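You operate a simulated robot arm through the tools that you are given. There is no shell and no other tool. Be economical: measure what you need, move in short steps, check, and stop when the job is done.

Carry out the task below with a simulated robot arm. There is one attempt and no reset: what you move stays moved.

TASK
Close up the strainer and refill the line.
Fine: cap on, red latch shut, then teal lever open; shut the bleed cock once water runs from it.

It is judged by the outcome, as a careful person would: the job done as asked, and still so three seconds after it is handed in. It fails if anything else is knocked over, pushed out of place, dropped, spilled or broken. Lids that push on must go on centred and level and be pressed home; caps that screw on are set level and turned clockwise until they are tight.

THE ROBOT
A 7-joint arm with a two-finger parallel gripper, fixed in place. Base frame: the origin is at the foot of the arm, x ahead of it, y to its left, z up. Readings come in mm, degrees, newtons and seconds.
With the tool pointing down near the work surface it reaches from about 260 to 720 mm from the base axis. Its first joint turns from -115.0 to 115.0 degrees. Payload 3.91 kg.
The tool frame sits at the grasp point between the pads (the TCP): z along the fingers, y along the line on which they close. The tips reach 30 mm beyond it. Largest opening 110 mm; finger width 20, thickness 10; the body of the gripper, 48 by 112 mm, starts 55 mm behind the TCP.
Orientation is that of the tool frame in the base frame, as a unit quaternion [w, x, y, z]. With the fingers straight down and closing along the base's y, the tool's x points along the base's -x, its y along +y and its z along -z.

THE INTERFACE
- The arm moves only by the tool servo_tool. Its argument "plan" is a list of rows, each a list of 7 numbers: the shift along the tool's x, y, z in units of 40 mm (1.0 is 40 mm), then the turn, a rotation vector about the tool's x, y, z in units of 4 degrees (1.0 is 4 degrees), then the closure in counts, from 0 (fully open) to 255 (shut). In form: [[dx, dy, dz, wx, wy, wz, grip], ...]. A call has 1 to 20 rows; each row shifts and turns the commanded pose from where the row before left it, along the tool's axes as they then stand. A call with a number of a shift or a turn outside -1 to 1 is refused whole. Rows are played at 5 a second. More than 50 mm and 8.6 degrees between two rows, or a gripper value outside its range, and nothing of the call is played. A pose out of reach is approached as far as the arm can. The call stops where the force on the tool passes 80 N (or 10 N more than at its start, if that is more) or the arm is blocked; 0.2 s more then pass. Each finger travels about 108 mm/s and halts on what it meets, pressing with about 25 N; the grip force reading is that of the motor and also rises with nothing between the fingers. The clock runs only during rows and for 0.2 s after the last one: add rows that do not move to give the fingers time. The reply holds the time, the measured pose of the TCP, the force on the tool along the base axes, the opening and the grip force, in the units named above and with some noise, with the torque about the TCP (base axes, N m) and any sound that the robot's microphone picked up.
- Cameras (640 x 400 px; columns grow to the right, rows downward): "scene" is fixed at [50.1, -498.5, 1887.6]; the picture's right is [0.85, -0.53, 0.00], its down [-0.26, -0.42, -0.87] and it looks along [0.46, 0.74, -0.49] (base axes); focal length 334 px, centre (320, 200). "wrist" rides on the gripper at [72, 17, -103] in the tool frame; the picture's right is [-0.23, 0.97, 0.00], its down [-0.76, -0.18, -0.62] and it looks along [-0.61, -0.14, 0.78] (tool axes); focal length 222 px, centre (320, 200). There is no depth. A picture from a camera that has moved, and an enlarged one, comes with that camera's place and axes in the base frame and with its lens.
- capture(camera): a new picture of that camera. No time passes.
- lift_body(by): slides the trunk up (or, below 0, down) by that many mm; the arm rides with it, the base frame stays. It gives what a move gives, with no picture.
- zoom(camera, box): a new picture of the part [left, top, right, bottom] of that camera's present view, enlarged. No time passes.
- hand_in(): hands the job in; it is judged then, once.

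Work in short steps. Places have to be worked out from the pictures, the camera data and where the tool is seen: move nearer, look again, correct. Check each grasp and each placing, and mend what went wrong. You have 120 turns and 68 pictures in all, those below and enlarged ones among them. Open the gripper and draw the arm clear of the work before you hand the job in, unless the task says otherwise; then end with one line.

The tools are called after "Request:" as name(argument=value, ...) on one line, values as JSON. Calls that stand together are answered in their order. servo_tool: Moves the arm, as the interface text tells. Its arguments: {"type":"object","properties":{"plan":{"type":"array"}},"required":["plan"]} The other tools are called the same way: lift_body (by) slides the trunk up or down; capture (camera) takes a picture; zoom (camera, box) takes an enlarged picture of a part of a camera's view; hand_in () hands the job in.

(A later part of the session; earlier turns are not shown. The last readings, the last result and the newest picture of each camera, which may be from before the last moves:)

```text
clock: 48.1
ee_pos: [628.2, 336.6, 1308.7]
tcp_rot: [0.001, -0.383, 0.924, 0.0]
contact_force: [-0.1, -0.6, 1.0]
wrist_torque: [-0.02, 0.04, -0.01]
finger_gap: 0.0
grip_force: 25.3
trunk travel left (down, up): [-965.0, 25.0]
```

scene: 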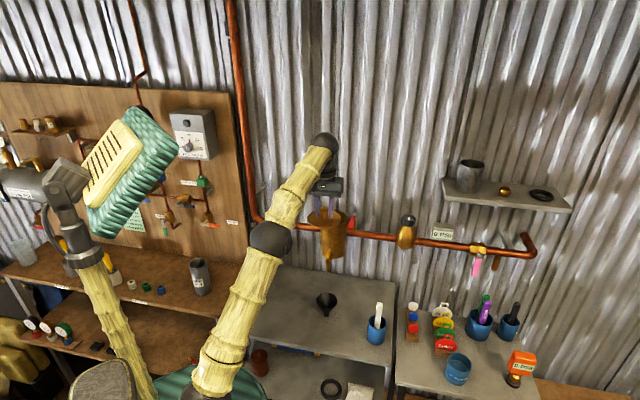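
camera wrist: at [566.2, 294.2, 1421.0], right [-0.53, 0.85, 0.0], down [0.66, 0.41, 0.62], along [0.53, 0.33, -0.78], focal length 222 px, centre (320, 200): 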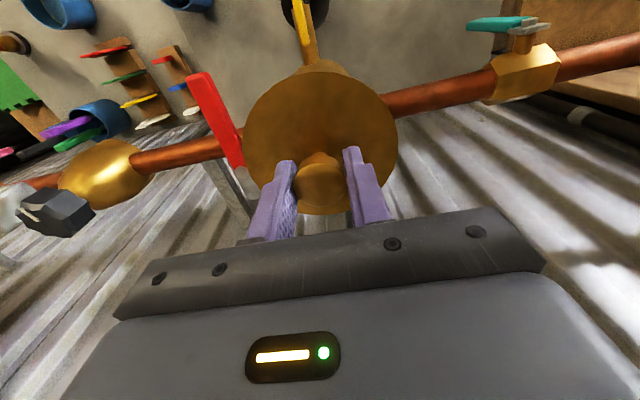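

Request:
servo_tool(plan=[[0, 0, 0.08, 0, 0, 0, 255], [0, 0, 0.08, 0, 0, 0, 255], [0, 0, 0.08, 0, 0, 0, 255], [0, 0, 0, 0, 0, 0, 255]])

Request:
zoom(camera="scene", box=[295, 190, 375, 240])

```text
clock: 49.1
ee_pos: [628.5, 336.0, 1307.7]
tcp_rot: [0.009, -0.382, 0.924, 0.0]
contact_force: [12.2, 6.1, 47.5]
wrist_torque: [-0.05, -0.14, 0.23]
finger_gap: 0.0
grip_force: 24.8
trunk travel left (down, up): [-965.0, 25.0]
```

```text
8.00 times, centred on (335, 215) of scene
camera zoom: at [50.1, -498.5, 1887.6], right [0.85, -0.53, 0.0], down [-0.26, -0.42, -0.87], along [0.46, 0.74, -0.49], focal length 2669 px, centre (200, 80)
```

zoom: 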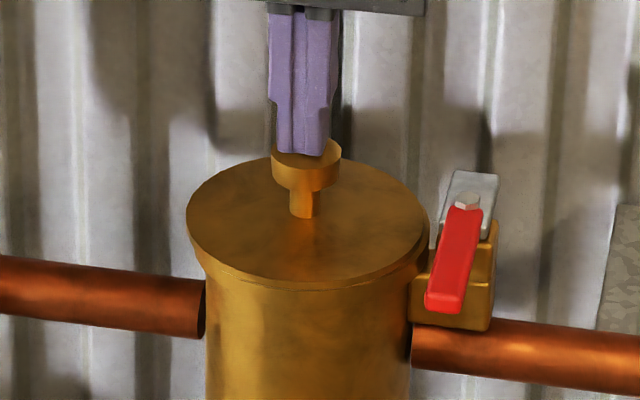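

47 N pressed with no travel. I check the cap's levelness in a bigger enlargement.

Request:
zoom(camera="scene", box=[314, 205, 354, 230])

```text
16.00 times, centred on (334, 218) of scene
camera zoom: at [50.1, -498.5, 1887.6], right [0.85, -0.53, 0.0], down [-0.26, -0.42, -0.87], along [0.46, 0.74, -0.49], focal length 5338 px, centre (96, -80)
```

zoom: 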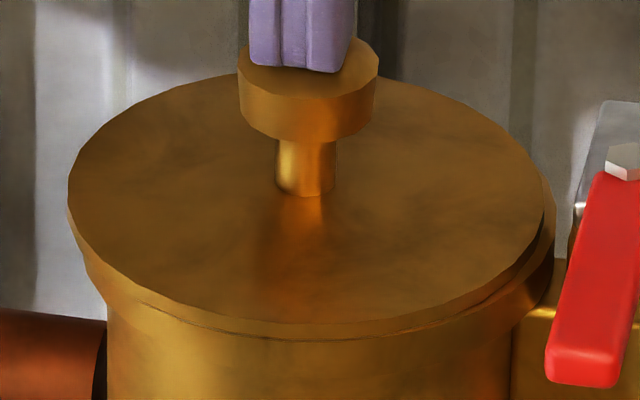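

The plug has dropped in (~6 mm), but the cap sits ~2.5 mm left of centre. I'll regrip the knob, recentre it toward the earlier position and press again.

Request:
servo_tool(plan=[[0, 0, -0.5, 0, 0, 0, 255], [-0.03, 0, 0, 0, 0, 0, 130], [0, 0, 0, 0, 0, 0, 130], [0, 0, 0.6, 0, 0, 0, 130], [0, 0, 0.5, 0, 0, 0, 130], [0, 0, 0, 0, 0, 0, 130], [0, 0, 0, 0, 0, 0, 255], [0, 0, 0, 0, 0, 0, 255], [0, 0, 0, 0, 0, 0, 255]])

```text
clock: 51.1
ee_pos: [628.4, 335.3, 1275.9]
tcp_rot: [0.001, -0.383, 0.924, 0.001]
contact_force: [1.7, -2.3, -0.2]
wrist_torque: [-0.06, -0.03, 0.07]
finger_gap: 31.3
grip_force: 24.7
trunk travel left (down, up): [-965.0, 25.0]
```

Gripped. Now nudge 2.7 mm to the right (tool −y) in small steps and watch the force.

Request:
servo_tool(plan=[[0, -0.035, 0, 0, 0, 0, 255], [0, -0.035, 0, 0, 0, 0, 255], [0, 0, 0, 0, 0, 0, 255]])

Request:
zoom(camera="scene", box=[314, 205, 354, 230])

```text
clock: 52.0
ee_pos: [632.3, 335.0, 1275.0]
tcp_rot: [0.001, -0.383, 0.924, 0.0]
contact_force: [0.0, 0.3, 0.6]
wrist_torque: [0.06, 0.05, 0.02]
finger_gap: 31.1
grip_force: 24.9
trunk travel left (down, up): [-965.0, 25.0]
```

```text
16.00 times, centred on (334, 218) of scene
camera zoom: at [50.1, -498.5, 1887.6], right [0.85, -0.53, 0.0], down [-0.26, -0.42, -0.87], along [0.46, 0.74, -0.49], focal length 5338 px, centre (96, -80)
```

zoom: 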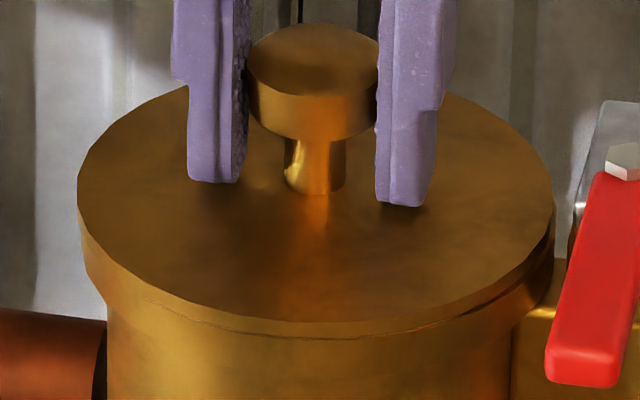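

Now centred, with a slight gap at the right. I press down with the fingertips on the disk (both sides of the knob).

Request:
servo_tool(plan=[[0, 0, 0.06, 0, 0, 0, 255], [0, 0, 0.06, 0, 0, 0, 255], [0, 0, 0.05, 0, 0, 0, 255], [0, 0, 0, 0, 0, 0, 255]])

Request:
zoom(camera="scene", box=[314, 205, 354, 230])

```text
clock: 53.0
ee_pos: [630.6, 334.8, 1273.1]
tcp_rot: [0.005, -0.383, 0.924, 0.001]
contact_force: [6.3, 2.5, 31.6]
wrist_torque: [0.04, 0.2, -0.1]
finger_gap: 31.0
grip_force: 25.3
trunk travel left (down, up): [-965.0, 25.0]
```

```text
16.00 times, centred on (334, 218) of scene
camera zoom: at [50.1, -498.5, 1887.6], right [0.85, -0.53, 0.0], down [-0.26, -0.42, -0.87], along [0.46, 0.74, -0.49], focal length 5338 px, centre (96, -80)
```

zoom: 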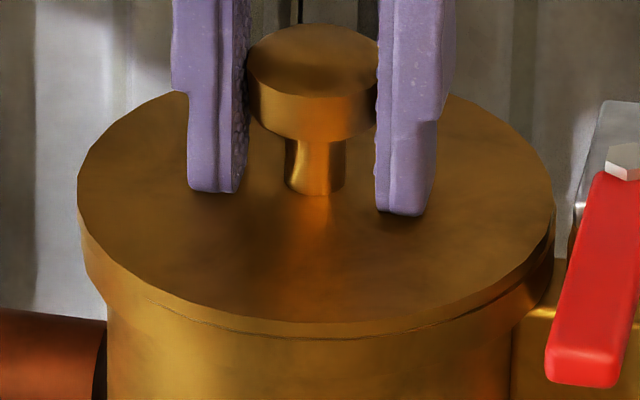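

Gap has closed mostly. Press harder.

Request:
servo_tool(plan=[[0, 0, 0.07, 0, 0, 0, 255], [0, 0, 0.07, 0, 0, 0, 255], [0, 0, 0.07, 0, 0, 0, 255], [0, 0, 0, 0, 0, 0, 255]])

Request:
zoom(camera="scene", box=[314, 205, 354, 230])

```text
clock: 54.0
ee_pos: [631.3, 335.0, 1272.0]
tcp_rot: [0.011, -0.383, 0.924, 0.001]
contact_force: [8.7, 3.7, 59.7]
wrist_torque: [0.29, 1.06, 0.15]
finger_gap: 31.2
grip_force: 25.0
trunk travel left (down, up): [-965.0, 25.0]
```

```text
16.00 times, centred on (334, 218) of scene
camera zoom: at [50.1, -498.5, 1887.6], right [0.85, -0.53, 0.0], down [-0.26, -0.42, -0.87], along [0.46, 0.74, -0.49], focal length 5338 px, centre (96, -80)
```

zoom: 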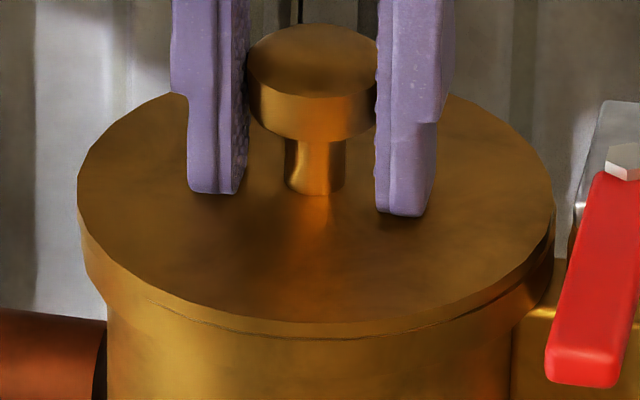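

60 N with no gap; the disk is centred. I relieve the pressing force first, check, then open.

Request:
servo_tool(plan=[[0, 0, -0.08, 0, 0, 0, 255], [0, 0, -0.08, 0, 0, 0, 255], [0, 0, 0, 0, 0, 0, 255]])

```text
clock: 54.8
ee_pos: [629.2, 334.2, 1272.5]
tcp_rot: [0.005, -0.383, 0.924, 0.0]
contact_force: [7.8, 2.5, 36.6]
wrist_torque: [0.6, -0.34, -0.34]
finger_gap: 31.2
grip_force: 24.8
trunk travel left (down, up): [-965.0, 25.0]
```

Request:
servo_tool(plan=[[0, 0, -0.08, 0, 0, 0, 255], [0, 0, -0.06, 0, 0, 0, 255], [0, 0, 0, 0, 0, 0, 255]])

```text
clock: 55.5
ee_pos: [630.0, 335.0, 1273.0]
tcp_rot: [0.001, -0.383, 0.924, 0.001]
contact_force: [5.1, -0.6, 15.5]
wrist_torque: [0.42, -0.57, -0.05]
finger_gap: 30.9
grip_force: 25.0
trunk travel left (down, up): [-965.0, 25.0]
```

Request:
servo_tool(plan=[[0, 0, 0, 0, 0, 0, 175], [0, 0, 0, 0, 0, 0, 150], [0, 0, 0, 0, 0, 0, 130], [0, 0, -0.4, 0, 0, 0, 130], [0, 0, -0.6, 0, 0, 0, 130], [0, 0, -0.6, 0, 0, 0, 130], [0, 0, -0.6, 0, 0, 0, 130], [0, 0, 0, 0, 0, 0, 130]])

Request:
zoom(camera="scene", box=[314, 205, 354, 230])

Request:
capture(camera="wrist")

```text
clock: 57.4
ee_pos: [630.2, 335.2, 1360.3]
tcp_rot: [0.001, -0.383, 0.924, 0.001]
contact_force: [0.0, 0.9, 0.2]
wrist_torque: [-0.01, 0.03, -0.02]
finger_gap: 53.9
grip_force: 0.1
trunk travel left (down, up): [-965.0, 25.0]
```

```text
16.00 times, centred on (334, 218) of scene
camera zoom: at [50.1, -498.5, 1887.6], right [0.85, -0.53, 0.0], down [-0.26, -0.42, -0.87], along [0.46, 0.74, -0.49], focal length 5338 px, centre (96, -80)
```

zoom: 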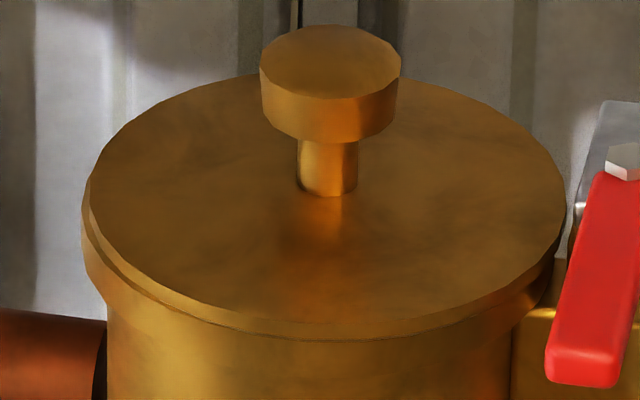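

```text
23 pictures are left
camera wrist: at [568.1, 296.2, 1464.1], right [-0.53, 0.85, 0.0], down [0.66, 0.41, 0.62], along [0.53, 0.33, -0.78], focal length 222 px, centre (320, 200)
```

wrist: 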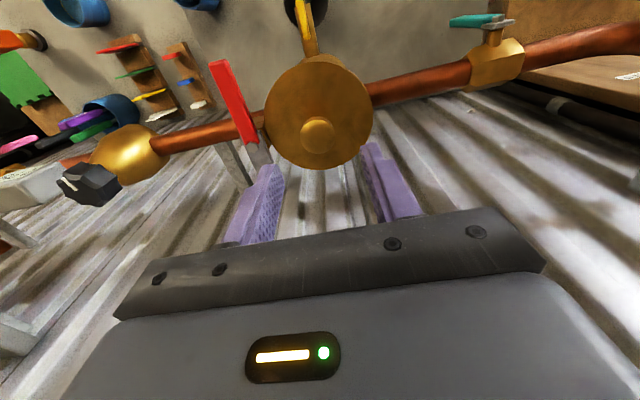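

The cap is level and seated but drifted ~2.5 mm right on release because of stored side load. I'll recentre it by closing on the knob without pressing, then opening.

Request:
servo_tool(plan=[[0, -0.04, 0, 0, 0, 0, 120], [0, 0, 0.6, 0, 0, 0, 120], [0, 0, 0.6, 0, 0, 0, 120], [0, 0, 0.6, 0, 0, 0, 120], [0, 0, 0.15, 0, 0, 0, 120], [0, 0, 0, 0, 0, 0, 120], [0, 0, 0, 0, 0, 0, 170], [0, 0, 0, 0, 0, 0, 255], [0, 0, 0, 0, 0, 0, 255], [0, 0, 0, 0, 0, 0, 255]])

Request:
zoom(camera="scene", box=[314, 205, 354, 230])

```text
clock: 59.5
ee_pos: [632.7, 334.9, 1281.2]
tcp_rot: [0.001, -0.384, 0.923, 0.0]
contact_force: [0.9, -1.3, -0.2]
wrist_torque: [-0.06, 0.02, 0.0]
finger_gap: 30.7
grip_force: 24.8
trunk travel left (down, up): [-965.0, 25.0]
```

```text
16.00 times, centred on (334, 218) of scene
camera zoom: at [50.1, -498.5, 1887.6], right [0.85, -0.53, 0.0], down [-0.26, -0.42, -0.87], along [0.46, 0.74, -0.49], focal length 5338 px, centre (96, -80)
```

zoom: 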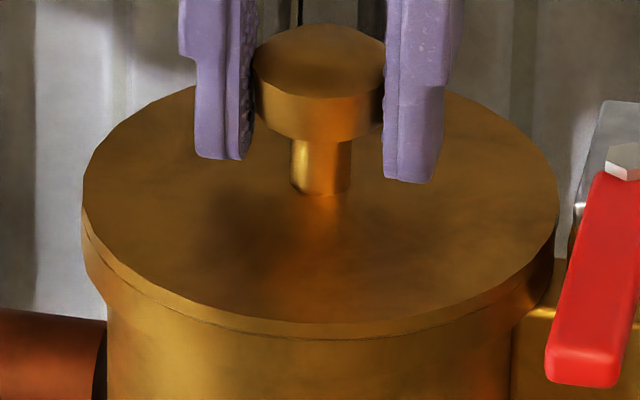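

Almost centred (~1 mm). I trim 0.8 mm left, then open and rise.

Request:
servo_tool(plan=[[0, 0.02, 0, 0, 0, 0, 255], [0, 0, 0, 0, 0, 0, 255], [0, 0, 0, 0, 0, 0, 170], [0, 0, 0, 0, 0, 0, 140], [0, 0, 0, 0, 0, 0, 125], [0, 0, -0.6, 0, 0, 0, 125], [0, 0, -0.6, 0, 0, 0, 125], [0, 0, -0.5, 0, 0, 0, 125], [0, 0, 0, 0, 0, 0, 125]])

Request:
zoom(camera="scene", box=[314, 205, 354, 230])

Request:
zoom(camera="wrist", box=[180, 30, 420, 180])

```text
clock: 61.5
ee_pos: [632.9, 336.3, 1350.4]
tcp_rot: [0.001, -0.384, 0.923, 0.0]
contact_force: [0.1, -0.7, 0.6]
wrist_torque: [0.0, 0.01, -0.01]
finger_gap: 55.8
grip_force: 0.0
trunk travel left (down, up): [-965.0, 25.0]
```

```text
16.00 times, centred on (334, 218) of scene
camera zoom: at [50.1, -498.5, 1887.6], right [0.85, -0.53, 0.0], down [-0.26, -0.42, -0.87], along [0.46, 0.74, -0.49], focal length 5338 px, centre (96, -80)
```

zoom: 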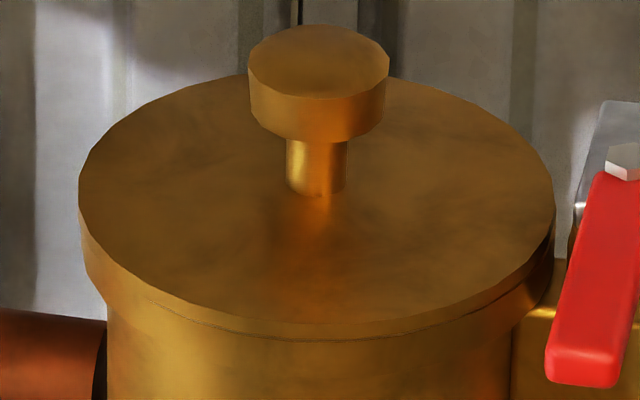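

```text
2.67 times, centred on (300, 105) of wrist
camera zoom: at [569.6, 295.8, 1454.0], right [-0.53, 0.85, 0.0], down [0.66, 0.41, 0.62], along [0.53, 0.33, -0.78], focal length 592 px, centre (373, 453)
```

zoom: 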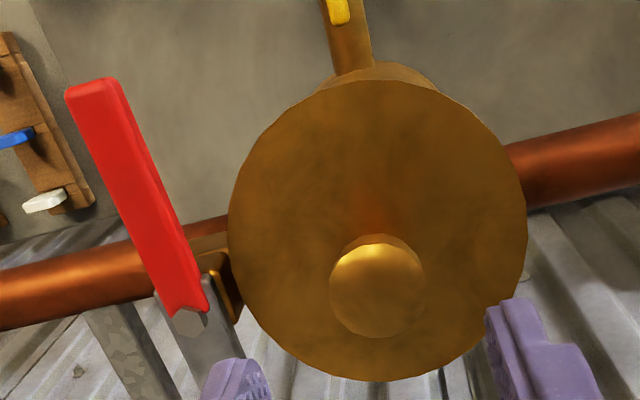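

The cap is centred, level and home. Next the latch: handle end ≈ (632, 241), pivot ≈ (686, 291), z≈1258; it must swing the handle away from the strainer so its tongue comes over the cap. I close the fingers, move beside the handle on the strainer side, and tilt 30° for reach.

Request:
servo_tool(plan=[[0.56, -0.35, 0, 0, 0, 0, 255], [0.57, -0.35, 0, 0, 0, 0, 255], [0.57, -0.36, 0, 0, 0, 0, 255], [0, 0, 0, 0, -0.94, 0, 255], [0, 0, 0, 0, -0.94, 0, 255], [0, 0, 0, 0, -0.94, 0, 255], [0, 0, 0, 0, -0.94, 0, 255], [0, 0, 0, 0, -0.94, 0, 255], [0, 0, 0, 0, -0.94, 0, 255], [0, 0, 0, 0, -0.94, 0, 255], [0, 0, 0, 0, -0.92, 0, 255], [0, 0, 0, 0, 0, 0, 255]])

Request:
capture(camera="wrist")

```text
clock: 64.2
ee_pos: [613.7, 258.1, 1350.7]
tcp_rot: [0.241, -0.369, 0.892, 0.099]
contact_force: [0.5, 0.0, -1.1]
wrist_torque: [0.03, -0.02, 0.01]
finger_gap: 0.0
grip_force: 25.8
trunk travel left (down, up): [-965.0, 25.0]
```

```text
19 pictures are left
camera wrist: at [521.4, 188.1, 1404.0], right [-0.55, 0.83, 0.11], down [0.37, 0.12, 0.92], along [0.75, 0.55, -0.37], focal length 222 px, centre (320, 200)
```

wrist: 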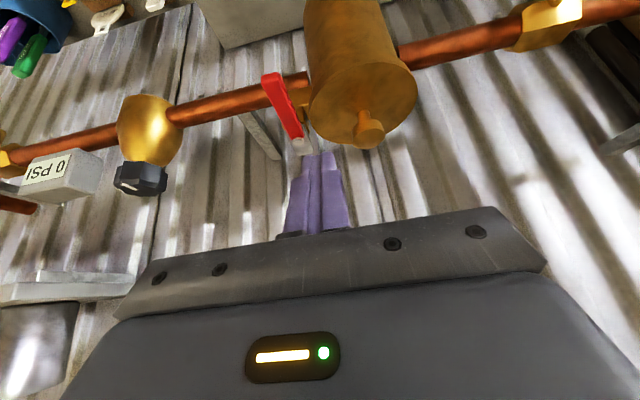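

As expected. Descend 78 mm vertically between handle and cap.

Request:
servo_tool(plan=[[0.325, 0, 0.563, 0, 0, 0, 255], [0.325, 0, 0.563, 0, 0, 0, 255], [0.325, 0, 0.563, 0, 0, 0, 255], [0, 0, 0, 0, 0, 0, 255]])

Request:
capture(camera="wrist")

```text
clock: 65.2
ee_pos: [613.2, 257.0, 1272.5]
tcp_rot: [0.241, -0.369, 0.892, 0.099]
contact_force: [1.0, -0.8, 0.4]
wrist_torque: [-0.01, 0.0, -0.04]
finger_gap: 0.1
grip_force: 24.5
trunk travel left (down, up): [-965.0, 25.0]
```

```text
18 pictures are left
camera wrist: at [520.8, 187.9, 1326.5], right [-0.55, 0.83, 0.11], down [0.37, 0.12, 0.92], along [0.75, 0.55, -0.37], focal length 222 px, centre (320, 200)
```

wrist: 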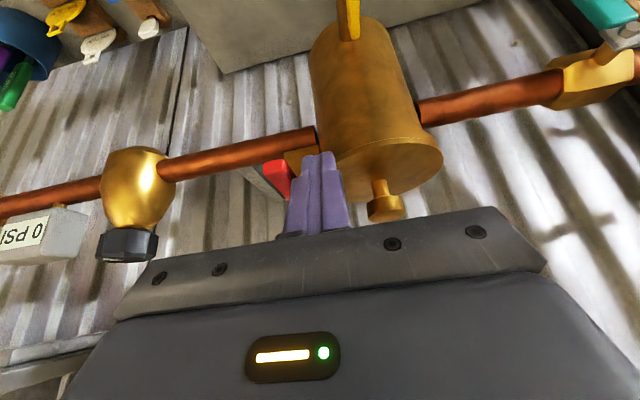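

The closed fingers are between handle and strainer. I start pushing the handle sideways away from the strainer.

Request:
servo_tool(plan=[[-0.06, -0.18, 0.035, 0, 0, 0, 255], [-0.01, -0.33, 0.006, 0, 0, 0, 255], [-0.01, -0.33, 0.006, 0, 0, 0, 255], [0, 0, 0, 0, 0, 0, 255]])

Request:
zoom(camera="scene", box=[300, 190, 396, 250])

```text
clock: 66.2
ee_pos: [640.7, 236.1, 1272.5]
tcp_rot: [0.239, -0.369, 0.892, 0.099]
contact_force: [-0.9, 0.6, -0.2]
wrist_torque: [0.01, -0.01, -0.02]
finger_gap: 0.3
grip_force: 24.8
trunk travel left (down, up): [-965.0, 25.0]
```

```text
6.67 times, centred on (348, 220) of scene
camera zoom: at [50.1, -498.5, 1887.6], right [0.85, -0.53, 0.0], down [-0.26, -0.42, -0.87], along [0.46, 0.74, -0.49], focal length 2224 px, centre (133, 67)
```

zoom: 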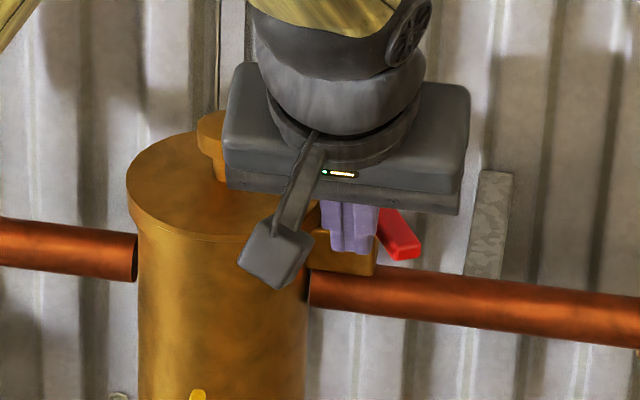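

The handle is swinging freely to the right. Continue along the arc.

Request:
servo_tool(plan=[[-0.15, -0.24, 0.087, 0, 0, 0, 255], [-0.15, -0.24, 0.087, 0, 0, 0, 255], [-0.19, -0.12, 0.109, 0, 0, 0, 255], [-0.19, -0.12, 0.109, 0, 0, 0, 255], [0, 0, 0, 0, 0, 0, 255]])

Request:
zoom(camera="scene", box=[300, 190, 396, 250])

```text
clock: 67.3
ee_pos: [683.3, 236.3, 1270.3]
tcp_rot: [0.24, -0.37, 0.892, 0.1]
contact_force: [0.3, 0.6, -0.1]
wrist_torque: [0.0, 0.04, 0.01]
finger_gap: 0.0
grip_force: 25.1
trunk travel left (down, up): [-965.0, 25.0]
```

```text
6.67 times, centred on (348, 220) of scene
camera zoom: at [50.1, -498.5, 1887.6], right [0.85, -0.53, 0.0], down [-0.26, -0.42, -0.87], along [0.46, 0.74, -0.49], focal length 2224 px, centre (133, 67)
```

zoom: 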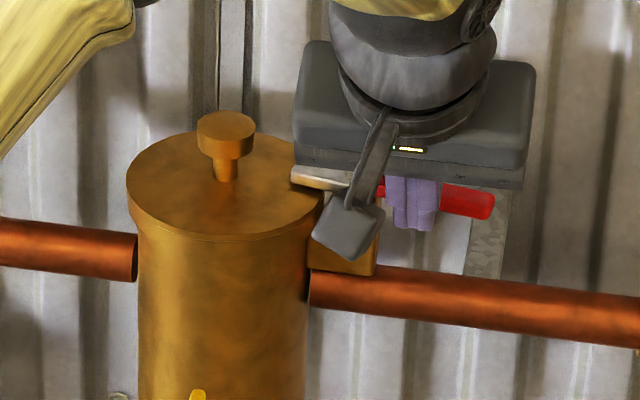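

The tongue now swings over the cap edge. Push the last part until it meets its stop.

Request:
servo_tool(plan=[[-0.15, -0.03, 0.087, 0, 0, 0, 255], [-0.1, 0, 0.058, 0, 0, 0, 255], [-0.08, 0, 0.046, 0, 0, 0, 255], [0, 0, 0, 0, 0, 0, 255]])

Request:
zoom(camera="scene", box=[300, 190, 396, 250])

```text
clock: 68.3
ee_pos: [688.5, 242.5, 1272.4]
tcp_rot: [0.239, -0.37, 0.892, 0.1]
contact_force: [-19.7, -20.5, -5.1]
wrist_torque: [-0.81, 0.25, 0.03]
finger_gap: 0.0
grip_force: 24.9
trunk travel left (down, up): [-965.0, 25.0]
```

```text
6.67 times, centred on (348, 220) of scene
camera zoom: at [50.1, -498.5, 1887.6], right [0.85, -0.53, 0.0], down [-0.26, -0.42, -0.87], along [0.46, 0.74, -0.49], focal length 2224 px, centre (133, 67)
```

zoom: 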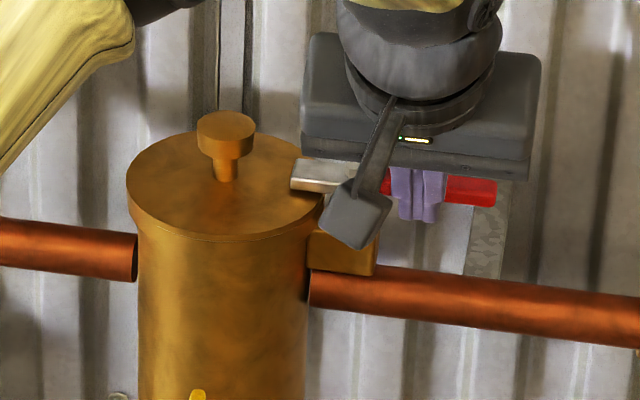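

The latch hit its stop (28 N) with the tongue over the cap: shut. I back off, rise, and move left toward the teal valve to view it.

Request:
servo_tool(plan=[[0.43, 0, -0.25, 0, 0, 0, 255], [0.43, 0, -0.25, 0, 0, 0, 255], [0.43, 0, -0.25, 0, 0, 0, 255], [0.43, 0, -0.25, 0, 0, 0, 255], [0.0, 0.9, -0.2, 0, 0, 0, 255], [0, 0.95, 0, 0, 0, 0, 255], [0, 0.95, 0, 0, 0, 0, 255], [0, 0.95, 0, 0, 0, 0, 255], [0, 0.95, 0, 0, 0, 0, 255], [0, 0, 0, 0, 0, 0, 255]])

Request:
capture(camera="wrist")

Request:
zoom(camera="scene", box=[260, 190, 388, 270])

```text
clock: 70.5
ee_pos: [501.6, 321.8, 1279.5]
tcp_rot: [0.24, -0.369, 0.892, 0.1]
contact_force: [-0.9, 0.4, -0.1]
wrist_torque: [0.02, 0.02, 0.05]
finger_gap: 0.2
grip_force: 24.9
trunk travel left (down, up): [-965.0, 25.0]
```

```text
14 pictures are left
camera wrist: at [409.5, 252.6, 1333.5], right [-0.55, 0.83, 0.11], down [0.37, 0.12, 0.92], along [0.75, 0.55, -0.37], focal length 222 px, centre (320, 200)
```

wrist: 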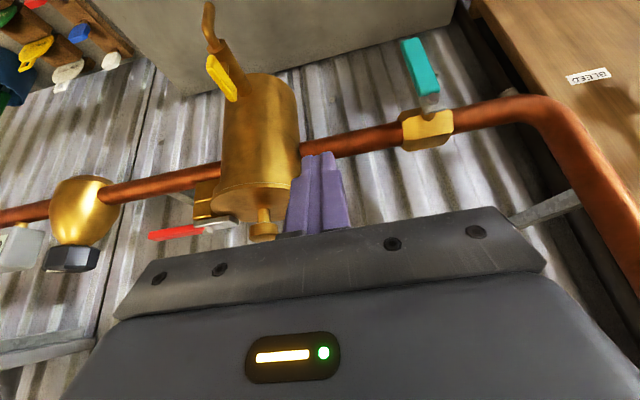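

```text
5.00 times, centred on (324, 230) of scene
camera zoom: at [50.1, -498.5, 1887.6], right [0.85, -0.53, 0.0], down [-0.26, -0.42, -0.87], along [0.46, 0.74, -0.49], focal length 1668 px, centre (300, 50)
```

zoom: 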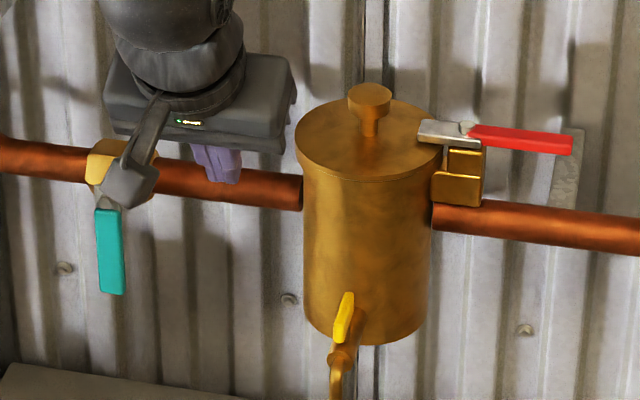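

Cap and latch are good. Teal lever hangs from ≈ z1163 to ≈1078, about 30 mm in front of the pipe. To push it I tilt the fingers near horizontal (80°), then move left and lower with the trunk.

Request:
servo_tool(plan=[[0.3, 0.3, 0, 0, -0.96, 0, 255], [0, 0.3, 0, 0, -0.96, 0, 255], [0, 0.3, 0, 0, -0.96, 0, 255], [0, 0.3, 0, 0, -0.96, 0, 255], [0, 0.3, 0, 0, -0.96, 0, 255], [0, 0.3, 0, 0, -0.96, 0, 255], [0, 0.3, 0, 0, -0.96, 0, 255], [0, 0.3, 0, 0, -0.96, 0, 255], [0, 0.3, 0, 0, -0.96, 0, 255], [0, 0.3, 0, 0, -0.96, 0, 255], [0, 0.3, 0, 0, -0.96, 0, 255], [0, 0.3, 0, 0, -0.96, 0, 255], [0, 0.13, 0, 0, -0.96, 0, 255], [0, 0, 0, 0, 0, 0, 255]])

Request:
lift_body(by=-175)

Request:
capture(camera="wrist")

```text
clock: 73.5
ee_pos: [387.8, 418.4, 1272.9]
tcp_rot: [0.595, -0.293, 0.707, 0.246]
contact_force: [-0.5, -0.1, 0.3]
wrist_torque: [0.03, 0.02, 0.03]
finger_gap: 0.0
grip_force: 25.6
trunk travel left (down, up): [-965.0, 25.0]
```

```text
clock: 75.5
ee_pos: [389.7, 418.5, 1098.5]
tcp_rot: [0.593, -0.293, 0.708, 0.246]
contact_force: [0.5, 0.6, 1.0]
wrist_torque: [0.02, 0.04, -0.03]
finger_gap: 0.2
grip_force: 24.5
trunk travel left (down, up): [-790.0, 200.0]
```

```text
12 pictures are left
camera wrist: at [296.8, 350.2, 1045.8], right [-0.66, 0.72, 0.22], down [-0.21, -0.47, 0.86], along [0.72, 0.52, 0.46], focal length 222 px, centre (320, 200)
```

wrist: 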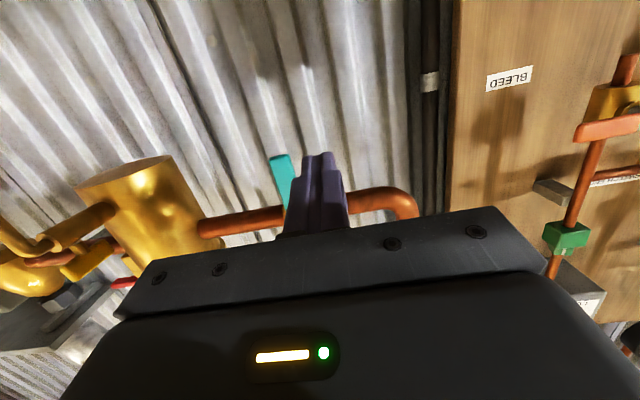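

Lever end ≈ (470, 447, 1097), pivot z≈1188. The fingers are left of it; I go forward beside it, then test a gentle push to the right (toward the strainer).

Request:
servo_tool(plan=[[-0.31, 0, 0.67, 0, 0, 0, 255], [-0.31, 0, 0.67, 0, 0, 0, 255], [0, 0, 0, 0, 0, 0, 255], [0, -0.25, 0, 0, 0, 0, 255], [0, -0.25, 0, 0, 0, 0, 255], [0, -0.15, 0, 0, 0, 0, 255], [0, 0, 0, 0, 0, 0, 255]])

Request:
zoom(camera="scene", box=[240, 195, 336, 255])

```text
clock: 77.1
ee_pos: [445.5, 442.6, 1114.6]
tcp_rot: [0.593, -0.297, 0.706, 0.248]
contact_force: [-9.0, 14.6, -0.1]
wrist_torque: [-0.05, -0.11, 0.29]
finger_gap: 0.0
grip_force: 25.0
trunk travel left (down, up): [-790.0, 200.0]
```

```text
6.67 times, centred on (288, 225) of scene
camera zoom: at [50.1, -498.5, 1887.6], right [0.85, -0.53, 0.0], down [-0.26, -0.42, -0.87], along [0.46, 0.74, -0.49], focal length 2224 px, centre (533, 33)
```

zoom: 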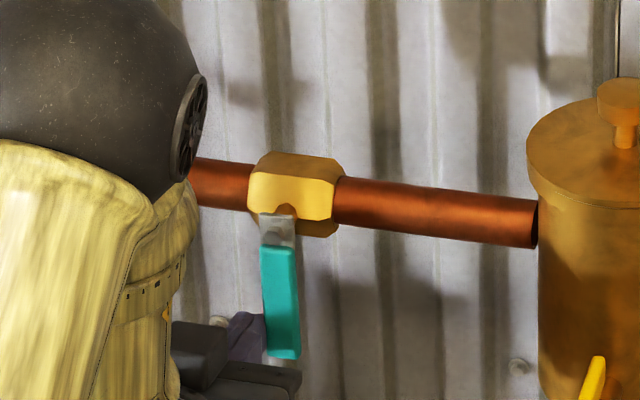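

Contact at 17 N; lever barely tilted. Push further to see whether it turns or is at a stop.

Request:
servo_tool(plan=[[0, -0.12, 0, 0, 0, 0, 255], [0, -0.12, 0, 0, 0, 0, 255], [0, 0, 0, 0, 0, 0, 255]])

```text
clock: 77.9
ee_pos: [444.0, 442.6, 1113.4]
tcp_rot: [0.592, -0.3, 0.705, 0.251]
contact_force: [-28.8, 31.3, -1.8]
wrist_torque: [-0.19, -0.16, 0.65]
finger_gap: 0.2
grip_force: 24.7
trunk travel left (down, up): [-790.0, 200.0]
```

42 N and no motion: that's the stop, so it opens the other way. I retreat, pass to the right side of the lever, and push left.

Request:
servo_tool(plan=[[0, 0.35, 0, 0, 0, 0, 255], [0, 0.35, 0, 0, 0, 0, 255], [0.12, 0, -0.68, 0, 0, 0, 255], [0.12, 0, -0.68, 0, 0, 0, 255], [0, -0.75, 0, 0, 0, 0, 255], [0, -0.75, 0, 0, 0, 0, 255], [-0.12, 0, 0.68, 0, 0, 0, 255], [-0.12, 0, 0.68, 0, 0, 0, 255], [0, 0, 0, 0, 0, 0, 255]])

Request:
zoom(camera="scene", box=[240, 195, 336, 255])

```text
clock: 79.9
ee_pos: [477.3, 414.1, 1112.7]
tcp_rot: [0.594, -0.294, 0.708, 0.246]
contact_force: [0.5, 0.4, -0.3]
wrist_torque: [0.01, 0.01, -0.01]
finger_gap: 0.1
grip_force: 25.0
trunk travel left (down, up): [-790.0, 200.0]
```

```text
6.67 times, centred on (288, 225) of scene
camera zoom: at [50.1, -498.5, 1887.6], right [0.85, -0.53, 0.0], down [-0.26, -0.42, -0.87], along [0.46, 0.74, -0.49], focal length 2224 px, centre (533, 33)
```

zoom: 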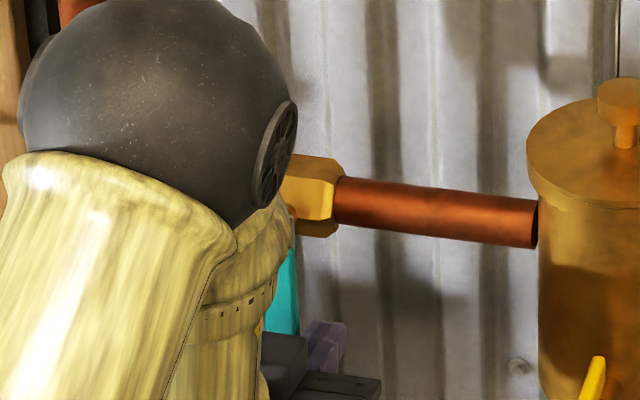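

Fingers are on the lever's right. Now push left along the arc to about 75°.

Request:
servo_tool(plan=[[0, 0.24, 0, 0, 0, 0, 255], [-0.015, 0.4, 0, 0, 0, 0, 255], [-0.015, 0.4, 0, 0, 0, 0, 255], [-0.182, 0.336, -0.032, 0, 0, 0, 255], [-0.182, 0.336, -0.032, 0, 0, 0, 255], [-0.284, 0.218, -0.05, 0, 0, 0, 255], [-0.284, 0.218, -0.05, 0, 0, 0, 255], [0, 0, 0, 0, 0, 0, 255]])

Request:
capture(camera="wrist")

```text
clock: 81.7
ee_pos: [415.6, 472.1, 1153.6]
tcp_rot: [0.594, -0.294, 0.708, 0.246]
contact_force: [-0.1, 0.2, -0.2]
wrist_torque: [-0.02, 0.01, -0.03]
finger_gap: 0.1
grip_force: 25.1
trunk travel left (down, up): [-790.0, 200.0]
```

```text
9 pictures are left
camera wrist: at [324.7, 403.8, 1101.0], right [-0.66, 0.72, 0.22], down [-0.21, -0.47, 0.86], along [0.72, 0.52, 0.46], focal length 222 px, centre (320, 200)
```

wrist: 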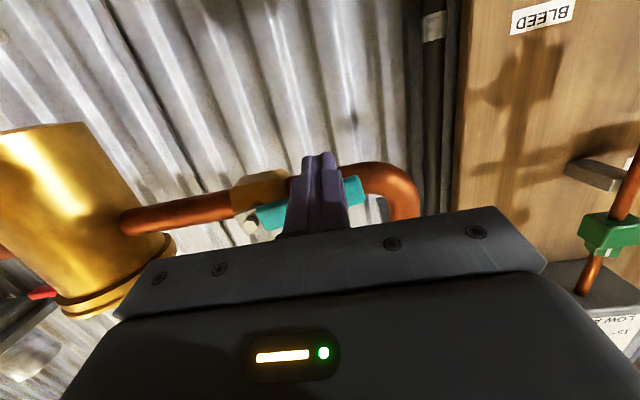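

The lever turned and is nearly in line with the pipe. Push up the rest to its stop.

Request:
servo_tool(plan=[[-0.2, 0.07, -0.035, 0, 0, 0, 255], [-0.2, 0.07, -0.035, 0, 0, 0, 255], [-0.12, 0, -0.02, 0, 0, 0, 255], [-0.1, 0, -0.018, 0, 0, 0, 255], [0, 0, 0, 0, 0, 0, 255]])

```text
clock: 82.9
ee_pos: [413.7, 473.9, 1162.4]
tcp_rot: [0.58, -0.299, 0.719, 0.241]
contact_force: [-3.9, -17.0, -64.2]
wrist_torque: [-0.69, 0.77, -0.94]
finger_gap: 0.2
grip_force: 24.8
trunk travel left (down, up): [-790.0, 200.0]
```

The lever hit its stop at 64 N: open. I relieve, back away, and look at the bleed cock.

Request:
servo_tool(plan=[[0.4, 0, 0.07, 0, 0, 0, 255], [0.4, 0, 0.07, 0, 0, 0, 255], [0.1, 0, -0.8, 0, 0, 0, 255], [0.1, 0, -0.8, 0, 0, 0, 255], [0, 0, 0, 0, 0, 0, 255]])

Request:
zoom(camera="scene", box=[250, 195, 378, 275])

```text
clock: 84.1
ee_pos: [367.2, 431.3, 1149.3]
tcp_rot: [0.595, -0.293, 0.707, 0.246]
contact_force: [-0.9, 0.2, 0.2]
wrist_torque: [0.02, -0.01, 0.02]
finger_gap: 0.0
grip_force: 25.1
trunk travel left (down, up): [-790.0, 200.0]
```

```text
5.00 times, centred on (314, 235) of scene
camera zoom: at [50.1, -498.5, 1887.6], right [0.85, -0.53, 0.0], down [-0.26, -0.42, -0.87], along [0.46, 0.74, -0.49], focal length 1668 px, centre (350, 25)
```

zoom: 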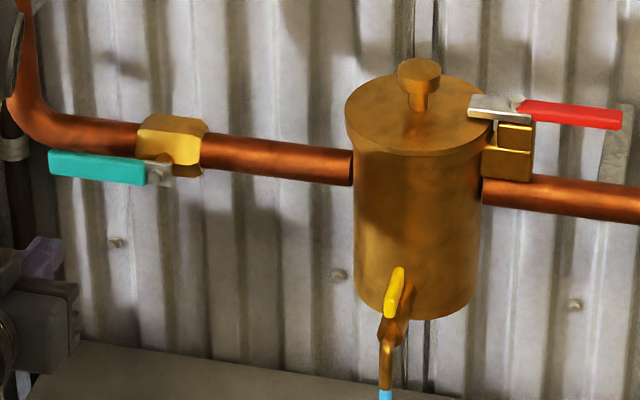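

The valve is open, and a blue water stream now shows at the bleed spout. I raise, tilt back to ~40°, and move in front of the bleed cock to look at its yellow handle.

Request:
lift_body(by=110)

Request:
servo_tool(plan=[[0, -0.62, -0.3, 0, 0.98, 0, 255], [0, -0.62, -0.3, 0, 0.98, 0, 255], [0, -0.62, -0.3, 0, 0.98, 0, 255], [0, -0.62, 0, 0, 0.98, 0, 255], [0, -0.62, 0, 0, 0.98, 0, 255], [0, -0.62, 0, 0, 0.98, 0, 255], [0, -0.62, 0, 0, 0.98, 0, 255], [0, -0.62, 0, 0, 0.98, 0, 255], [0, -0.62, 0, 0, 0.98, 0, 255], [0, -0.62, 0, 0, 0.98, 0, 255], [0, 0, 0, 0, 0, 0, 255]])

Request:
capture(camera="wrist")

```text
clock: 85.5
ee_pos: [367.0, 431.8, 1259.1]
tcp_rot: [0.594, -0.294, 0.707, 0.247]
contact_force: [-0.2, 0.1, 0.0]
wrist_torque: [-0.03, -0.02, -0.01]
finger_gap: 0.0
grip_force: 24.9
trunk travel left (down, up): [-900.0, 90.0]
```

```text
clock: 87.9
ee_pos: [519.3, 229.5, 1266.8]
tcp_rot: [0.322, -0.358, 0.866, 0.132]
contact_force: [0.3, 0.3, -0.3]
wrist_torque: [0.01, -0.01, 0.0]
finger_gap: 0.0
grip_force: 24.6
trunk travel left (down, up): [-900.0, 90.0]
```

```text
7 pictures are left
camera wrist: at [421.0, 155.7, 1298.8], right [-0.57, 0.81, 0.15], down [0.25, -0.01, 0.97], along [0.79, 0.58, -0.2], focal length 222 px, centre (320, 200)
```

wrist: 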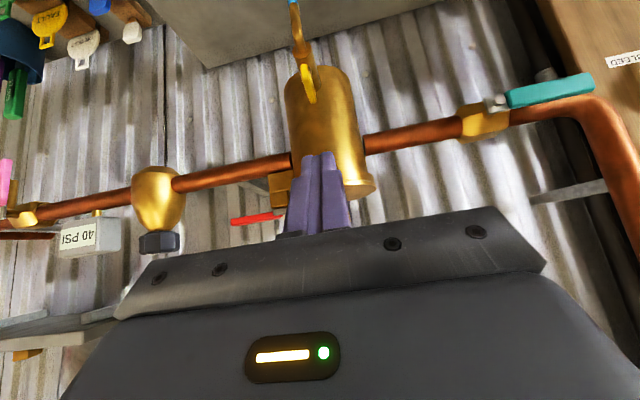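

Gauge shows 40 PSI: the line is filling. Enlarge the cock.

Request:
zoom(camera="wrist", box=[248, 0, 376, 80])

```text
5.00 times, centred on (312, 40) of wrist
camera zoom: at [421.0, 155.7, 1298.8], right [-0.57, 0.81, 0.15], down [0.25, -0.01, 0.97], along [0.79, 0.58, -0.2], focal length 1111 px, centre (360, 1000)
```

zoom: 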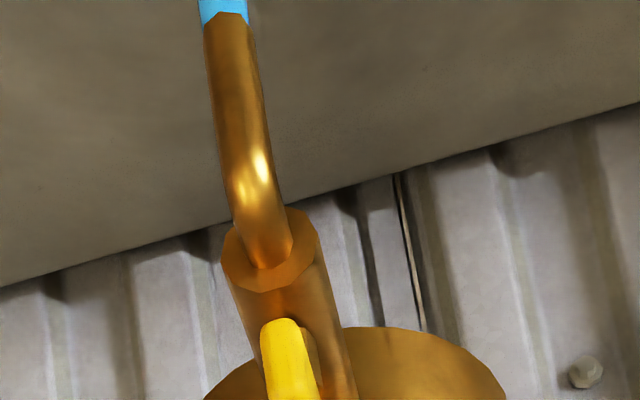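

Water is running from the spout. One close enlargement from the scene side to find the handle's pivot end.

Request:
zoom(camera="scene", box=[312, 242, 352, 267])

```text
16.00 times, centred on (332, 254) of scene
camera zoom: at [50.1, -498.5, 1887.6], right [0.85, -0.53, 0.0], down [-0.26, -0.42, -0.87], along [0.46, 0.74, -0.49], focal length 5338 px, centre (128, -672)
```

zoom: 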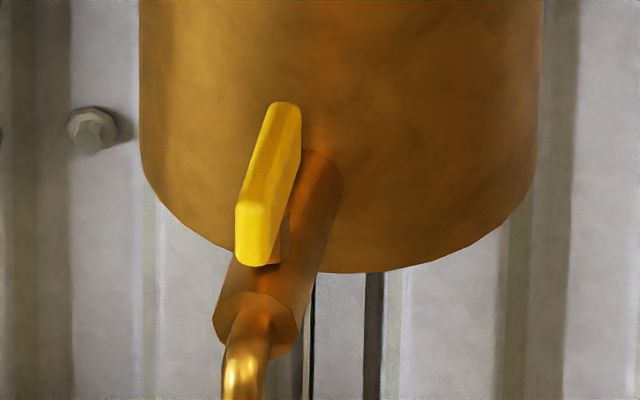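

Handle lies on top of the cock tube, z≈1155, pivot near n≈581 (near end) with the free end toward the strainer. I bring the closed fingers down on its left side near the free end.

Request:
servo_tool(plan=[[0, 0.49, 0, 0, 0, 0, 255], [0.21, 0, 0.857, 0, 0, 0, 255], [0.21, 0, 0.857, 0, 0, 0, 255], [0.21, 0, 0.857, 0, 0, 0, 255], [0, 0, 0, 0, 0, 0, 255]])

Request:
capture(camera="wrist")

```text
clock: 89.1
ee_pos: [536.5, 278.2, 1173.0]
tcp_rot: [0.322, -0.359, 0.866, 0.133]
contact_force: [0.0, 0.4, 0.0]
wrist_torque: [-0.02, -0.02, -0.02]
finger_gap: 0.0
grip_force: 25.6
trunk travel left (down, up): [-900.0, 90.0]
```

```text
4 pictures are left
camera wrist: at [439.1, 203.7, 1204.4], right [-0.57, 0.81, 0.15], down [0.24, -0.01, 0.97], along [0.79, 0.59, -0.19], focal length 222 px, centre (320, 200)
```

wrist: 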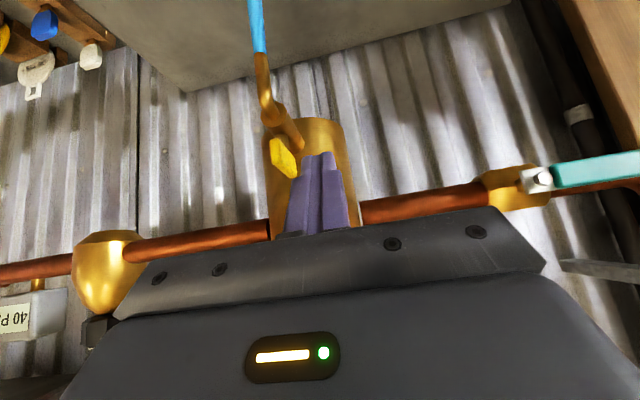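

Fingers sit just left of the handle. Push to the right gently.

Request:
servo_tool(plan=[[0, -0.15, 0, 0, 0, 0, 255], [0, -0.15, 0, 0, 0, 0, 255], [0, -0.1, 0, 0, 0, 0, 255], [0, 0, 0, 0, 0, 0, 255]])

```text
clock: 90.1
ee_pos: [547.7, 269.9, 1172.7]
tcp_rot: [0.322, -0.36, 0.866, 0.134]
contact_force: [-5.6, 6.1, -3.5]
wrist_torque: [0.14, 0.18, 0.06]
finger_gap: 0.0
grip_force: 25.3
trunk travel left (down, up): [-900.0, 90.0]
```

Request:
servo_tool(plan=[[0, -0.1, 0, 0, 0, 0, 255], [0, -0.1, 0, 0, 0, 0, 255], [0, 0, 0, 0, 0, 0, 255]])

```text
clock: 90.9
ee_pos: [548.2, 269.4, 1172.2]
tcp_rot: [0.32, -0.363, 0.865, 0.134]
contact_force: [-33.1, 27.4, -10.9]
wrist_torque: [0.74, 1.05, 0.51]
finger_gap: 0.0
grip_force: 24.6
trunk travel left (down, up): [-900.0, 90.0]
```

Blocked at 43 N: a stop. I lift over to the right side and push left.

Request:
servo_tool(plan=[[0, 0.4, 0, 0, 0, 0, 255], [-0.49, 0, -0.57, 0, 0, 0, 255], [-0.49, 0, -0.57, 0, 0, 0, 255], [0, -0.54, 0, 0, 0, 0, 255], [0, -0.54, 0, 0, 0, 0, 255], [0.49, 0, 0.57, 0, 0, 0, 255], [0.49, 0, 0.57, 0, 0, 0, 255], [0, 0, 0, 0, 0, 0, 255]])

```text
clock: 92.7
ee_pos: [574.4, 243.0, 1172.2]
tcp_rot: [0.323, -0.359, 0.866, 0.134]
contact_force: [-0.1, 0.3, -0.7]
wrist_torque: [-0.01, 0.01, -0.03]
finger_gap: 0.1
grip_force: 25.1
trunk travel left (down, up): [-900.0, 90.0]
```

Request:
servo_tool(plan=[[0, 0.2, 0, 0, 0, 0, 255], [0, 0.15, 0, 0, 0, 0, 255], [0, 0.1, 0, 0, 0, 0, 255], [0, 0, 0, 0, 0, 0, 255]])

Request:
zoom(camera="wrist", box=[220, 80, 380, 180])

```text
clock: 93.7
ee_pos: [561.7, 255.3, 1172.3]
tcp_rot: [0.323, -0.359, 0.865, 0.134]
contact_force: [-0.7, -0.6, 1.9]
wrist_torque: [-0.01, 0.01, 0.04]
finger_gap: 0.2
grip_force: 25.2
trunk travel left (down, up): [-900.0, 90.0]
```

```text
4.00 times, centred on (300, 130) of wrist
camera zoom: at [463.2, 181.0, 1204.7], right [-0.57, 0.81, 0.15], down [0.24, -0.01, 0.97], along [0.79, 0.59, -0.19], focal length 888 px, centre (400, 480)
```

zoom: 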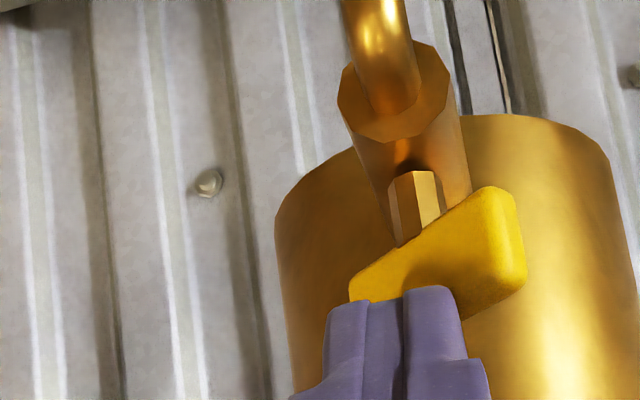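

The handle is turning about a central hex boss: near end going left, far end right — it was already partly turned by my first push. The best way to finish is pushing its left end toward the wall. I lift, go to the left-front, and lower.

Request:
servo_tool(plan=[[-0.41, 0, -0.47, 0, 0, 0, 255], [-0.41, 0, -0.47, 0, 0, 0, 255], [0.5, 0.32, -0.435, 0, 0, 0, 255], [0.5, 0.32, -0.435, 0, 0, 0, 255], [0.41, 0, 0.47, 0, 0, 0, 255], [0.41, 0, 0.47, 0, 0, 0, 255], [0, 0, 0, 0, 0, 0, 255]])

Request:
zoom(camera="wrist", box=[220, 60, 412, 180])

```text
clock: 95.3
ee_pos: [504.1, 235.2, 1170.9]
tcp_rot: [0.322, -0.359, 0.866, 0.134]
contact_force: [0.1, 0.7, 0.0]
wrist_torque: [0.0, 0.0, -0.01]
finger_gap: 0.0
grip_force: 25.3
trunk travel left (down, up): [-900.0, 90.0]
```

```text
3.33 times, centred on (316, 120) of wrist
camera zoom: at [407.6, 160.7, 1203.7], right [-0.57, 0.81, 0.15], down [0.25, -0.01, 0.97], along [0.79, 0.59, -0.2], focal length 740 px, centre (333, 467)
```

zoom: 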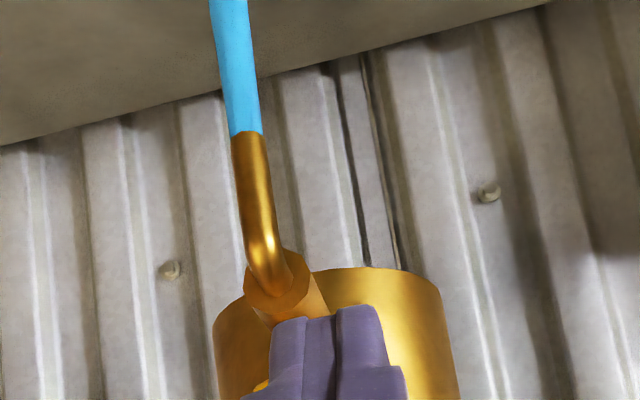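

Water still runs, so it is not shut yet. I lower 10 mm, shift 3 mm left, and push forward on the left end of the handle.

Request:
servo_tool(plan=[[0.164, 0.075, 0.189, 0, 0, 0, 255], [-0.151, 0, 0.131, 0, 0, 0, 255], [-0.151, 0, 0.131, 0, 0, 0, 255], [-0.151, 0, 0.131, 0, 0, 0, 255], [0, 0, 0, 0, 0, 0, 255]])

```text
clock: 96.5
ee_pos: [521.6, 255.4, 1163.1]
tcp_rot: [0.323, -0.358, 0.866, 0.133]
contact_force: [-0.4, 0.2, -0.1]
wrist_torque: [-0.03, 0.0, -0.07]
finger_gap: 0.0
grip_force: 25.1
trunk travel left (down, up): [-900.0, 90.0]
```

Request:
servo_tool(plan=[[-0.0755, 0, 0.0656, 0, 0, 0, 255], [-0.0755, 0, 0.0656, 0, 0, 0, 255], [-0.0755, 0, 0.0656, 0, 0, 0, 255], [0, 0, 0, 0, 0, 0, 255]])

```text
clock: 97.5
ee_pos: [529.1, 263.9, 1163.7]
tcp_rot: [0.322, -0.359, 0.866, 0.134]
contact_force: [-0.1, 0.5, -0.1]
wrist_torque: [0.02, -0.01, 0.0]
finger_gap: 0.0
grip_force: 25.7
trunk travel left (down, up): [-900.0, 90.0]
```

Request:
servo_tool(plan=[[-0.0755, 0, 0.0656, 0, 0, 0, 255], [-0.0755, 0, 0.0656, 0, 0, 0, 255], [-0.0755, 0, 0.0656, 0, 0, 0, 255], [0, 0, 0, 0, 0, 0, 255]])

Request:
zoom(camera="wrist", box=[220, 60, 412, 180])

```text
clock: 98.5
ee_pos: [537.1, 272.7, 1163.9]
tcp_rot: [0.322, -0.36, 0.865, 0.134]
contact_force: [-1.8, 1.0, -1.9]
wrist_torque: [0.02, 0.06, 0.05]
finger_gap: 0.2
grip_force: 25.3
trunk travel left (down, up): [-900.0, 90.0]
```

```text
3.33 times, centred on (316, 120) of wrist
camera zoom: at [438.9, 197.9, 1194.4], right [-0.57, 0.81, 0.15], down [0.24, -0.01, 0.97], along [0.79, 0.59, -0.2], focal length 740 px, centre (333, 467)
```

zoom: 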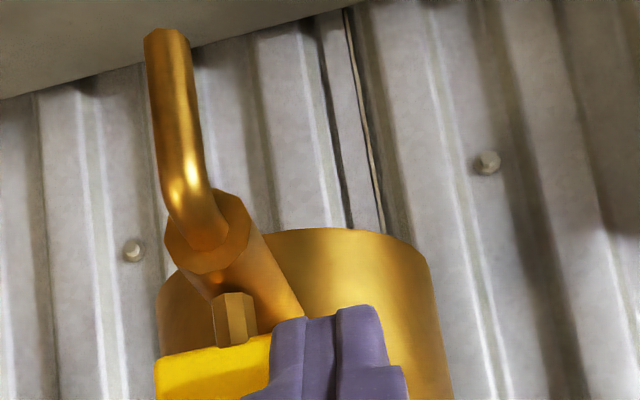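

The water has stopped and the handle lies square across the tube. I push slightly further to confirm the stop.

Request:
servo_tool(plan=[[-0.0755, 0, 0.0656, 0, 0, 0, 255], [-0.05, 0, 0.044, 0, 0, 0, 255], [0, 0, 0, 0, 0, 0, 255]])

```text
clock: 99.3
ee_pos: [538.2, 272.9, 1163.2]
tcp_rot: [0.32, -0.359, 0.867, 0.133]
contact_force: [-24.8, -19.3, -2.2]
wrist_torque: [-0.4, 0.48, -0.08]
finger_gap: 0.0
grip_force: 24.4
trunk travel left (down, up): [-900.0, 90.0]
```

At the stop (31 N): shut. I back straight off, open the gripper away from the work, and take the final look.

Request:
servo_tool(plan=[[0.5, 0, -0.435, 0, 0, 0, 255], [0.5, 0, -0.435, 0, 0, 0, 255], [0.5, 0, -0.435, 0, 0, 0, 255], [0.5, 0, -0.435, 0, 0, 0, 255], [0.5, 0, -0.435, 0, 0, 0, 0], [0, 0, 0, 0, 0, 0, 0], [0, 0, 0, 0, 0, 0, 0]])

Request:
zoom(camera="scene", box=[240, 195, 496, 355])

```text
clock: 100.9
ee_pos: [448.6, 184.8, 1162.8]
tcp_rot: [0.321, -0.359, 0.866, 0.133]
contact_force: [-0.2, -0.2, 0.6]
wrist_torque: [0.0, -0.01, -0.02]
finger_gap: 110.1
grip_force: 0.0
trunk travel left (down, up): [-900.0, 90.0]
```

```text
2.50 times, centred on (368, 275) of scene
camera zoom: at [50.1, -498.5, 1887.6], right [0.85, -0.53, 0.0], down [-0.26, -0.42, -0.87], along [0.46, 0.74, -0.49], focal length 834 px, centre (200, 12)
```

zoom: 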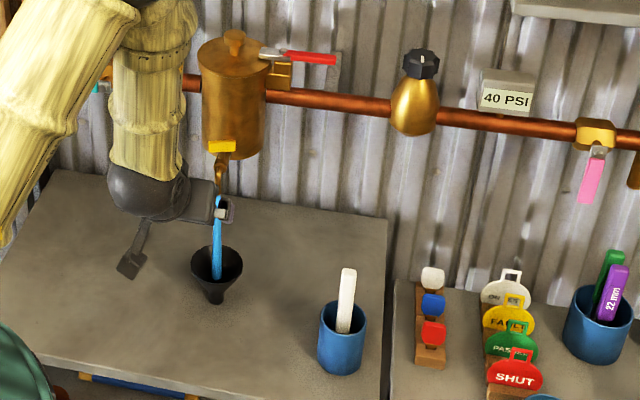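

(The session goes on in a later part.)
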